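You operate a simulated robot arm through the tools that you are given. There is no shell and no other tool. Be economical: measure what you need, move in short steps, check, and stop when the job is done.

Carry out the task below with a simulated robot arm. There is one attempt and no reset: what you move stays moved.

TASK
Put the yellow level from the top of the grey press cabinet on the good tray.

It is judged by the outcome, as a careful person would: the job done as asked, and still so three seconds after it is handed in. It fails if anything else is knocked over, pushed out of place, dropped, spilled or broken.

THE ROBOT
A 6-joint arm with a two-finger parallel gripper, fixed in place. Base frame: the origin is at the foot of the arm, x ahead of it, y to its left, z up; the work surface is at about z = 0. Lengths are in cm, angles in rad, forces in N, time in s.
With the tool pointing down near the work surface it reaches from about 16 to 42 cm from the base axis. Its first joint turns from -1.152 to 1.152 rad. Payload 1.57 kg.
Tool frame: the origin (TCP) lies between the finger pads and is the grasp point; the fingertips stand 3 cm ahead of it; z points along the fingers, y is the line along which they close. The gripper opens to 8 cm. The fingers are 1.7 cm wide and 1.2 cm thick; the gripper's body (4 by 8.2 cm) begins 8 cm behind the TCP.
Orientation is told as [roll, pitch, yaw] about the base's x, y, z axes, in that order, counted from this pose: with the fingers straight down and closing along the base's y, the tool's x points along the base's -x, its y along +y and its z along -z.

THE INTERFACE
- The arm moves only by the tool arm_command. Its argument "commands" is a list of rows, each an object of numbers (a shift or turn left out is 0, a gripper value left out holds the last): "x", "y", "z": the shift along the tool's x, y, z in units of 25 mm (1.0 is 25 mm); "rx", "ry", "rz": the turn, a rotation vector about the tool's x, y, z in units of 6 degrees (1.0 is 6 degrees); "grip": the gripper command, from -1 (fully open) to 1 (shut), values between in proportion. In form: [{"x": .., "y": .., "z": .., "rx": .., "ry": .., "rz": .., "grip": ..}, ...]. A call has 1 to 10 rows; each row shifts and turns the commanded pose from where the row before left it, along the tool's axes as they then stand. A call with a number of a shift or a turn outside -1 to 1 is refused whole. A row lasts 0.2 s, in which the tool goes at most 5 cm and 0.15 rad; a call with a longer step from one row to the next is refused whole, and so is a gripper value outside its range. A pose out of reach is approached as far as the arm can. The call stops where the force on the tool passes 40 N (or 10 N more than at its start, if that is more) or the arm is blocked; 0.2 s more then pass. The fingers move at their own pace (about 15.3 cm/s each) and stop on an object; they squeeze with about 30 N. The grip force told is the motor's: it shows also when the fingers shut on nothing. Time passes only in rows, and 0.2 s behind the last, so rows that do not move let the fingers close. It gives the time, the measured TCP pose, the force on the tool (base axes), the opening and the grip force at its end, in the units of the frame above (readings bear some noise).
- Cameras (640 x 400 px; columns grow to the right, rows downward): "scene" is fixed at [6.04, -33.61, 44.35]; the picture's right is [0.82, -0.57, 0.00], its down [-0.26, -0.38, -0.89] and it looks along [0.50, 0.73, -0.46] (base axes); focal length 341 px, centre (320, 200). "wrist" rides on the gripper at [-3.2, 0, -7.8] in the tool frame; the picture's right is [0.00, -1.00, 0.00], its down [0.97, 0.00, -0.24] and it looks along [0.24, 0.00, 0.97] (tool axes); focal length 218 px, centre (320, 200).
- snapshot(camera): a new picture of that camera. No time passes.
- pixel_to_xyz(camera, pixels): for up to 12 pixels [column, row] of the newest picture of that camera ("zoom" is the newest enlarged one), the place [x, y, z] in the base frame of the surface seen there, good to about 0.3 cm, but the place of the scene camera against the robot may be out by one fixed shift of up to 1.8 cm in any direction. No time passes.
- close_up(camera, box): a new picture of the part [left, top, right, bottom] of that camera's present view, enlarged. No time passes.
- sign_off(): hands the job in; it is judged then, once.

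Work in short steps. Measure before you move; look again where a grasp or a placing could have gone wrong, and mend it. You have 60 turns and 30 pictures in all, the two below and enlarged ones among them. Open the gripper and draw the arm clear of the work before you hand the job in, unless the task says otherwise; then end with one line.

The tools are called by a JSON object that holds its "op" and its "data". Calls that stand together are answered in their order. arm_command: Moves the arm, as the interface text tells. Its arguments: {"type":"object","properties":{"commands":{"type":"array"}},"required":["commands"]} The other tools are called the same way: snapshot (camera) takes a picture; pixel_to_xyz (camera, pixels) gives the place of the surface under pixels of a picture; close_up (camera, box) takes an enlarged picture of a part of a camera's view; sign_off () hands the job in.

At the start:

```text
clock: 0.0
tcp_pos: [25.64, 10.0, 21.7]
tool_rot: [0.0, -0.001, 0.0]
wrist_force: [0.2, -0.5, -0.5]
width: 7.99
gripper_force: 0.1
```

scene: 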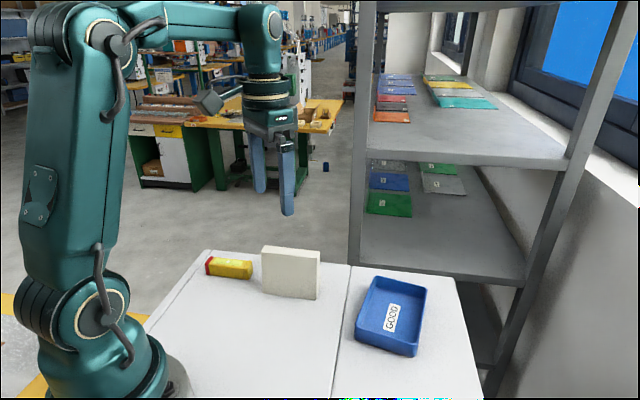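
wrist: 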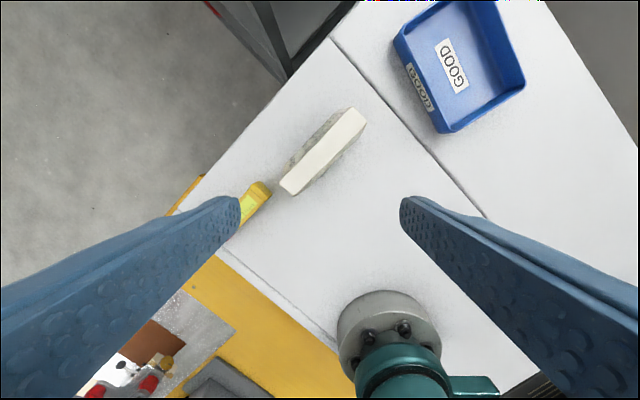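

The scene shows the yellow level at about (228,268), a cream block at (290,272) beside it, and the blue GOOD tray at (392,315). I'll measure these first.

{"op": "close_up", "data": {"camera": "scene", "box": [180, 220, 480, 400]}}

{"op": "pixel_to_xyz", "data": {"camera": "scene", "pixels": [[207, 264], [250, 270], [228, 264], [228, 275], [262, 290], [318, 297], [264, 250], [318, 255], [385, 320], [375, 280], [425, 290], [300, 350]]}}

{"op": "pixel_to_xyz", "data": {"camera": "wrist", "pixels": [[252, 203], [262, 187], [246, 212], [285, 188], [358, 112], [350, 107], [295, 192], [398, 40], [442, 130], [523, 82], [465, 60], [250, 250]]}}

```text
2.13 times, centred on (330, 310) of scene
```

zoom: 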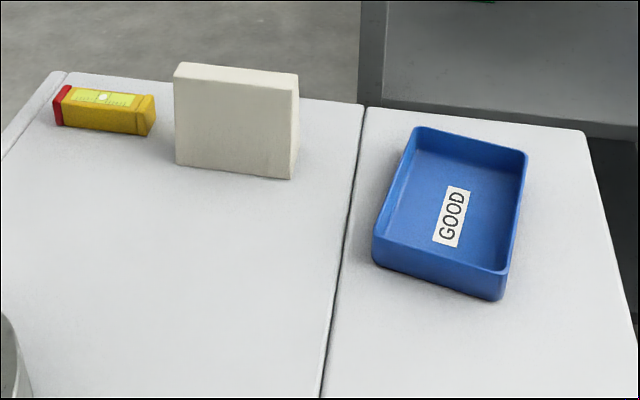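

```text
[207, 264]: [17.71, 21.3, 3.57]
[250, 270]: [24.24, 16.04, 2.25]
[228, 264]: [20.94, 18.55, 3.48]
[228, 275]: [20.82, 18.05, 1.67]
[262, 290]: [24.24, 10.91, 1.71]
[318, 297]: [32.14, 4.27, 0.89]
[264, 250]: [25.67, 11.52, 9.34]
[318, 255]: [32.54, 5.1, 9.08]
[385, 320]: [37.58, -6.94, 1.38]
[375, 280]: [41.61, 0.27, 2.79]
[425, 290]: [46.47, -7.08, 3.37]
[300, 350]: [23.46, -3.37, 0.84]
```

```text
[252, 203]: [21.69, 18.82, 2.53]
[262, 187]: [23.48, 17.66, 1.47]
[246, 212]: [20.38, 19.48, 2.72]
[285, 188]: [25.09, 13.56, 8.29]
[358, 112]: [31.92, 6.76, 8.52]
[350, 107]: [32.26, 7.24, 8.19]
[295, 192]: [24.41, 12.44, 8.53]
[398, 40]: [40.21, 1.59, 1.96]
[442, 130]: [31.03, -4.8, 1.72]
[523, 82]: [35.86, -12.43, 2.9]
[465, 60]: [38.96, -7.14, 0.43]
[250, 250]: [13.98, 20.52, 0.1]
```

Wrist measurements put the level centre at about (21.5, 18.8), top z≈2.7, axis about -35°. The block is 8.4 tall and near (25,13). I go above the level and turn to yaw -36°.

{"op": "arm_command", "data": {"commands": [{"x": 0.41, "y": 0.87, "z": 0.5, "grip": -1}, {"x": 0.41, "y": 0.87, "z": 0.5}, {"x": 0.41, "y": 0.87, "z": 0.5}, {"x": 0.41, "y": 0.87, "z": 0.5}, {"rz": 1}, {"rz": 1}, {"rz": 1}, {"rz": 1}, {"rz": 1}, {"rz": 1}]}}

{"op": "snapshot", "data": {"camera": "wrist"}}

```text
clock: 2.2
tcp_pos: [21.79, 18.75, 16.71]
tool_rot: [0.002, 0.001, -0.631]
wrist_force: [0.0, 0.5, 0.3]
width: 7.98
gripper_force: 0.1
```

```text
26 pictures are left
```

wrist: 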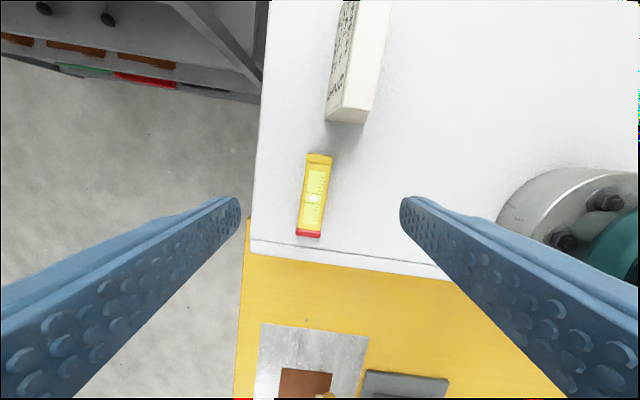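

The level runs from (319,157) to (308,235), about 8° off the finger line. I measure its edges.

{"op": "pixel_to_xyz", "data": {"camera": "wrist", "pixels": [[319, 158], [309, 231], [314, 195], [304, 195], [324, 198], [270, 200], [345, 120], [310, 248], [308, 156], [331, 159], [298, 231], [319, 234]]}}

{"op": "close_up", "data": {"camera": "wrist", "box": [240, 100, 400, 280]}}

```text
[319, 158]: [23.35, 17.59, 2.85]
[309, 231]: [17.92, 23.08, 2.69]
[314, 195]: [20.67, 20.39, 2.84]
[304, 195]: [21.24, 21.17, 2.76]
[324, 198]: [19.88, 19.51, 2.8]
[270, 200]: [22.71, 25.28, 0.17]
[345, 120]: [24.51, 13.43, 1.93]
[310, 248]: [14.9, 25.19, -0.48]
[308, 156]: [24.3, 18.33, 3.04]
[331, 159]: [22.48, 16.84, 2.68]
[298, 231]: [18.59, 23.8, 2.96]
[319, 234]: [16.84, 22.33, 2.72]
```

```text
2.22 times, centred on (320, 190) of wrist
```

zoom: 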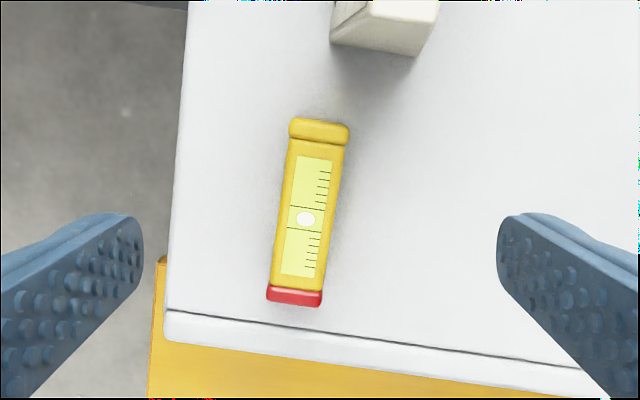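

The level's axis is -45°, centre (20.6, 20.35), top z≈2.8. I turn the remaining 9°, centre over it, and descend partway.

{"op": "arm_command", "data": {"commands": [{"rz": 0.75, "x": 0.4}, {"rz": 0.72, "x": 0.39, "y": 0.11}, {"z": 0.8}, {"z": 0.8}, {"z": 0.8}, {"z": 0.8}, {"z": 0.4}, {}]}}

{"op": "snapshot", "data": {"camera": "wrist"}}

```text
clock: 4.0
tcp_pos: [20.37, 20.38, 7.79]
tool_rot: [0.003, 0.0, -0.782]
wrist_force: [0.3, -0.2, -0.9]
width: 7.99
gripper_force: 0.0
```

```text
24 pictures are left
```

wrist: 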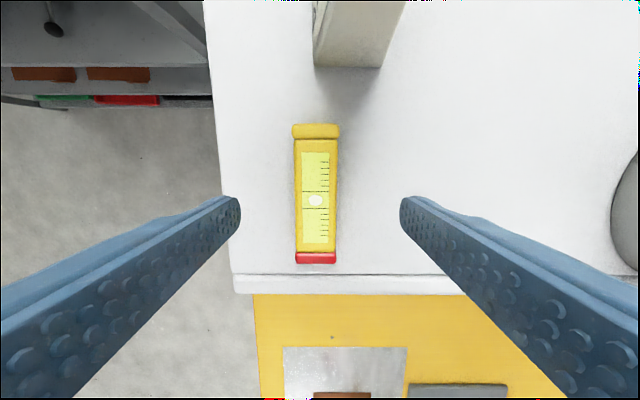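

Well aligned (level at column 316, finger centre 320). I descend to z≈3.9 with a small y correction and close.

{"op": "arm_command", "data": {"commands": [{"z": 0.5, "y": 0.09}, {"z": 0.5}, {"z": 0.4}, {"z": 0.15}, {}, {"grip": 1}, {"grip": 1}, {"grip": 1}, {"grip": 1}]}}

```text
clock: 6.0
tcp_pos: [20.47, 20.48, 3.88]
tool_rot: [0.001, 0.001, -0.781]
wrist_force: [-0.2, -0.7, 0.1]
width: 2.51
gripper_force: 30.5
```

The fingers closed on the level at width 2.51. I lift it 12 cm and check.

{"op": "arm_command", "data": {"commands": [{"z": -0.3}, {"z": -0.7}, {"z": -0.8}, {"z": -0.8}, {"z": -0.8}, {"z": -0.8}, {"z": -0.6}, {}]}}

{"op": "snapshot", "data": {"camera": "wrist"}}

{"op": "snapshot", "data": {"camera": "scene"}}

```text
clock: 7.8
tcp_pos: [20.42, 20.38, 15.8]
tool_rot: [0.001, -0.001, -0.783]
wrist_force: [0.3, 0.4, -0.6]
width: 2.49
gripper_force: 30.7
```

```text
23 pictures are left
```

wrist: 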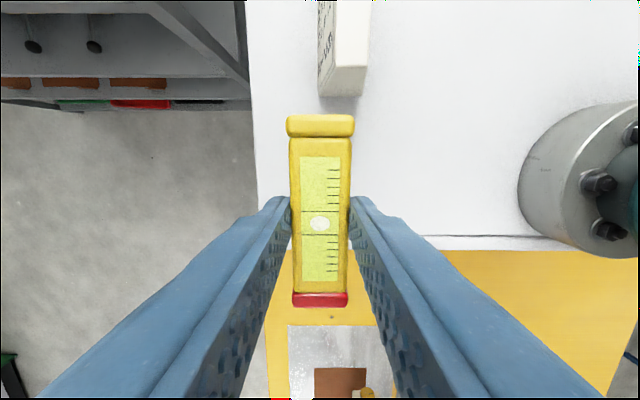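

```text
22 pictures are left
```

scene: 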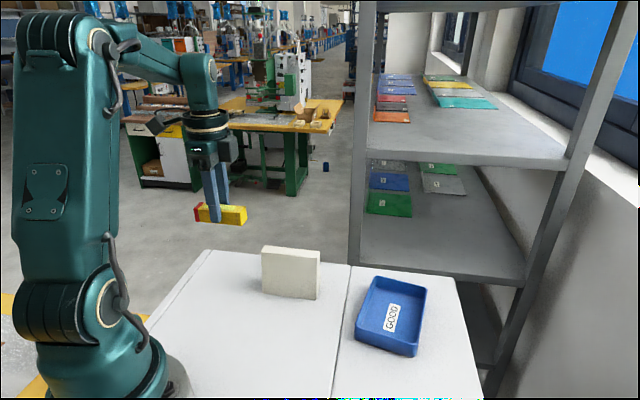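

The level is held squarely; its bottom (z≈12) clears the block. I carry it toward the tray, turning after that.

{"op": "arm_command", "data": {"commands": [{"x": -0.94, "y": -0.21}, {"x": -0.94, "y": -0.21}, {"x": -0.94, "y": -0.21}, {"x": -0.94, "y": -0.21}, {"x": -0.94, "y": -0.21}, {"x": -0.94, "y": -0.21}, {"x": -0.94, "y": -0.21}, {"x": -0.94, "y": -0.21}, {"x": -0.94, "y": -0.21}, {"x": -0.94, "y": -0.21}]}}

{"op": "arm_command", "data": {"commands": [{"rz": -1}, {"rz": -1}, {"rz": -1}, {"rz": -1}, {"rz": -1}, {"rz": -1}, {"rz": -1}, {"rz": -1}, {"rz": -1}, {"rz": -1}]}}

{"op": "arm_command", "data": {"commands": [{"rz": -1}, {"rz": -1}, {"rz": -1}, {"rz": -0.3}, {}]}}

{"op": "snapshot", "data": {"camera": "wrist"}}

```text
clock: 10.0
tcp_pos: [33.36, -0.09, 15.75]
tool_rot: [0.004, 0.002, -0.781]
wrist_force: [-0.4, -0.3, -0.4]
width: 2.49
gripper_force: 30.3
```

```text
clock: 12.2
tcp_pos: [33.57, 0.06, 15.72]
tool_rot: [0.002, -0.002, 0.268]
wrist_force: [1.0, 0.3, 0.0]
width: 2.5
gripper_force: 30.1
```

```text
clock: 13.4
tcp_pos: [33.47, 0.15, 15.75]
tool_rot: [-0.001, -0.001, 0.611]
wrist_force: [-0.1, 1.0, -0.7]
width: 2.48
gripper_force: 29.6
```

```text
21 pictures are left
```

wrist: 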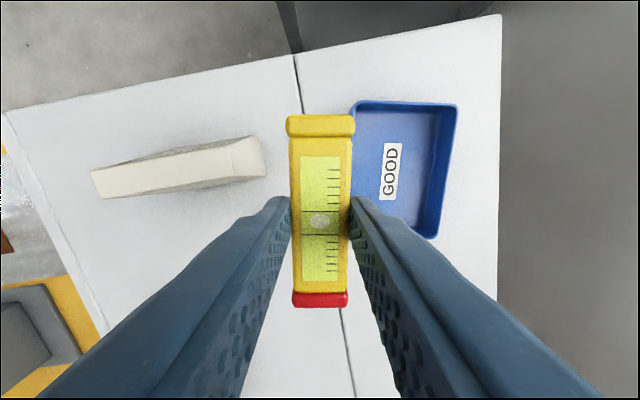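

The tray is visible at columns 350–460. I measure its corners and floor from this view.

{"op": "pixel_to_xyz", "data": {"camera": "wrist", "pixels": [[361, 103], [456, 106], [440, 232], [430, 237], [455, 140], [447, 190], [400, 104], [400, 130], [410, 180], [400, 210], [425, 230], [433, 222]]}}

{"op": "pixel_to_xyz", "data": {"camera": "scene", "pixels": [[375, 279], [425, 289], [416, 353], [356, 336], [390, 320], [400, 283], [387, 344], [365, 308], [421, 320], [400, 330], [395, 295], [440, 340]]}}

```text
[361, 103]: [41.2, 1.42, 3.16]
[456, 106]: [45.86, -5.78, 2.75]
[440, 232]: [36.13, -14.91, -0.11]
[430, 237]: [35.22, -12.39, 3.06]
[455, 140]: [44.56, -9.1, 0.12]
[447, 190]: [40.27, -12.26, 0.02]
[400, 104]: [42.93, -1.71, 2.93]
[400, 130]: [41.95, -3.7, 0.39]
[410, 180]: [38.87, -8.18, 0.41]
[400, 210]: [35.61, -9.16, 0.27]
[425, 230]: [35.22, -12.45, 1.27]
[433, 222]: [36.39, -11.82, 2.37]
```

```text
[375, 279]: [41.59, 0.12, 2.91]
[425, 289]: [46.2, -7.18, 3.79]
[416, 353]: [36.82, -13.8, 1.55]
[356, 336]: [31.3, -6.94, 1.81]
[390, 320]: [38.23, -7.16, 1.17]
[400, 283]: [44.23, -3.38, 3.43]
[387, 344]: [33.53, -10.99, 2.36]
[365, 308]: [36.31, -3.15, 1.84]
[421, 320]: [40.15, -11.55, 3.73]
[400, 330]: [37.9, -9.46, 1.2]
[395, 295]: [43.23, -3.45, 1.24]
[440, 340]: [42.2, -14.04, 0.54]
```

Tray corners give centre (38.35,-5.65), axis ≈34°, rim z≈3, floor z≈0.4. I move over the centre, then lower to z≈9 and look.

{"op": "arm_command", "data": {"commands": [{"x": -0.08, "y": -0.76, "rz": 0.2}, {"x": -0.08, "y": -0.76}, {"x": -0.08, "y": -0.75}, {"x": -0.09, "y": -0.75}, {"z": 0.7}, {"z": 0.7}, {"z": 0.7}, {"z": 0.6}, {}]}}

{"op": "snapshot", "data": {"camera": "wrist"}}

{"op": "snapshot", "data": {"camera": "scene"}}

```text
clock: 15.4
tcp_pos: [38.41, -5.64, 9.17]
tool_rot: [0.002, 0.0, 0.59]
wrist_force: [0.5, 0.7, 0.2]
width: 2.5
gripper_force: 30.1
```

```text
20 pictures are left
```

wrist: 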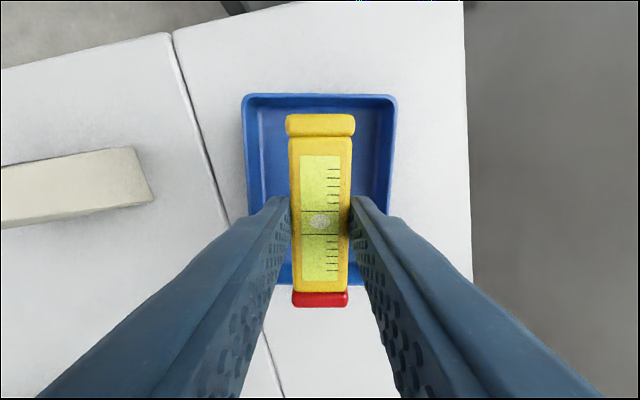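

```text
19 pictures are left
```

scene: 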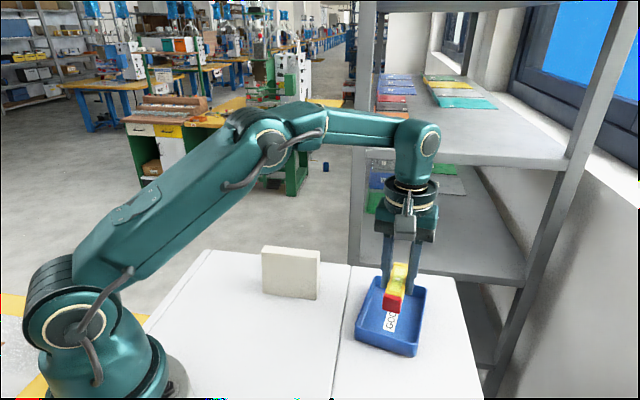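

Level and tray are aligned and centred (tray columns 242–397, level centred at 320). I lower gently.

{"op": "arm_command", "data": {"commands": [{"z": 0.5}, {"z": 0.5}, {"z": 0.4}, {"z": 0.2}, {"z": 0.15}, {"z": 0.1}, {}]}}

```text
clock: 17.0
tcp_pos: [38.47, -5.64, 4.39]
tool_rot: [0.001, -0.002, 0.589]
wrist_force: [0.3, 0.4, -0.1]
width: 2.49
gripper_force: 30.1
```

No contact force yet; I ease down a little more.

{"op": "arm_command", "data": {"commands": [{"z": 0.05}, {"z": 0.04}, {}]}}

```text
clock: 17.8
tcp_pos: [38.39, -5.77, 4.31]
tool_rot: [-0.001, -0.002, 0.591]
wrist_force: [-1.7, -0.9, 15.0]
width: 2.48
gripper_force: 30.3
```

Contact at 15 N: the level rests on the tray floor. I open only to about 4.4 cm so the fingers stay clear of the walls, then rise.

{"op": "arm_command", "data": {"commands": [{"z": -0.03}, {"grip": -0.1}, {}, {}, {"z": -0.3}, {"z": -0.6}, {"z": -0.8}, {"z": -0.8}, {"z": -0.8}, {}]}}

{"op": "snapshot", "data": {"camera": "wrist"}}

{"op": "snapshot", "data": {"camera": "scene"}}

```text
clock: 20.0
tcp_pos: [38.43, -5.63, 12.63]
tool_rot: [0.003, -0.001, 0.589]
wrist_force: [0.4, 0.8, -0.1]
width: 4.39
gripper_force: 0.0
```

```text
18 pictures are left
```

wrist: 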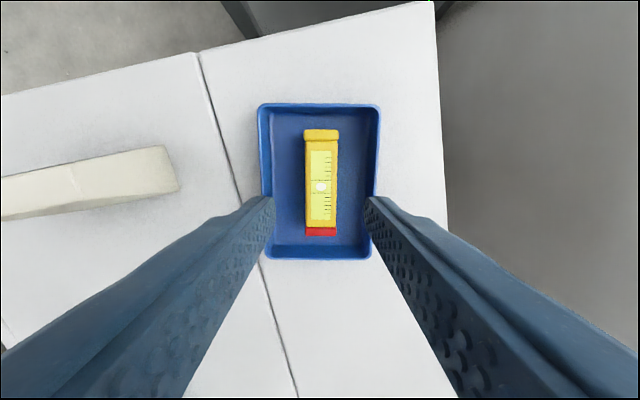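

```text
17 pictures are left
```

scene: 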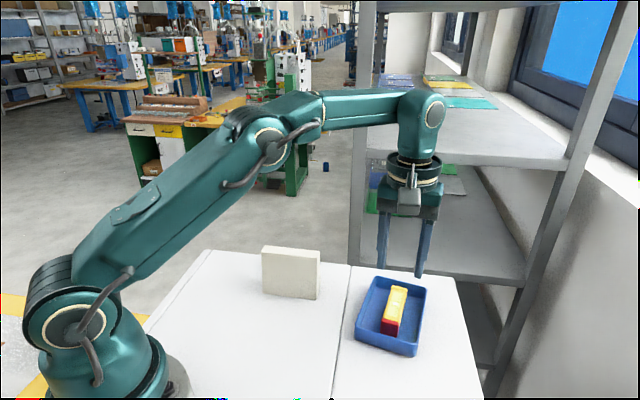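

The level lies flat in the tray and nothing else has moved. I open fully, rise and draw back.

{"op": "arm_command", "data": {"commands": [{"z": -0.8, "grip": -1}, {"z": -0.8}, {"z": -0.6}, {"x": 0.8}, {"x": 0.8}, {"x": 0.8}, {"x": 0.8}, {}]}}

{"op": "snapshot", "data": {"camera": "scene"}}

```text
clock: 21.8
tcp_pos: [30.99, -10.19, 17.79]
tool_rot: [-0.001, -0.003, 0.59]
wrist_force: [0.1, 1.0, 0.5]
width: 8.0
gripper_force: 0.0
out of reach, approached as far as the arm can: row 2, 3
```

```text
16 pictures are left
```

scene: 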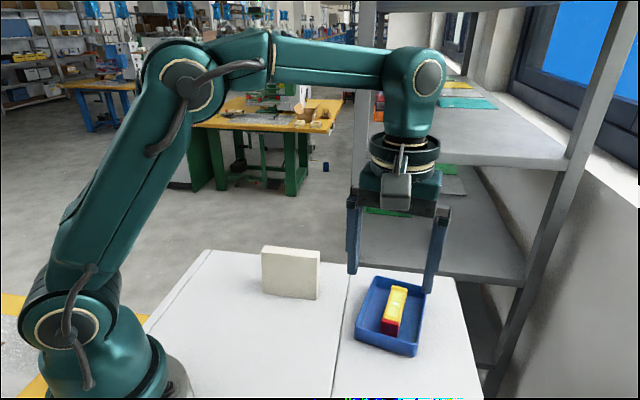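

The arm is clear, the gripper is open, and the level is resting in the tray. I hand the job in.

{"op": "sign_off", "data": {}}

```text
The job is handed in.
```

The yellow level is lying flat in the blue GOOD tray; the tray and the cream block stayed where they were, and the arm is drawn clear with the gripper open.
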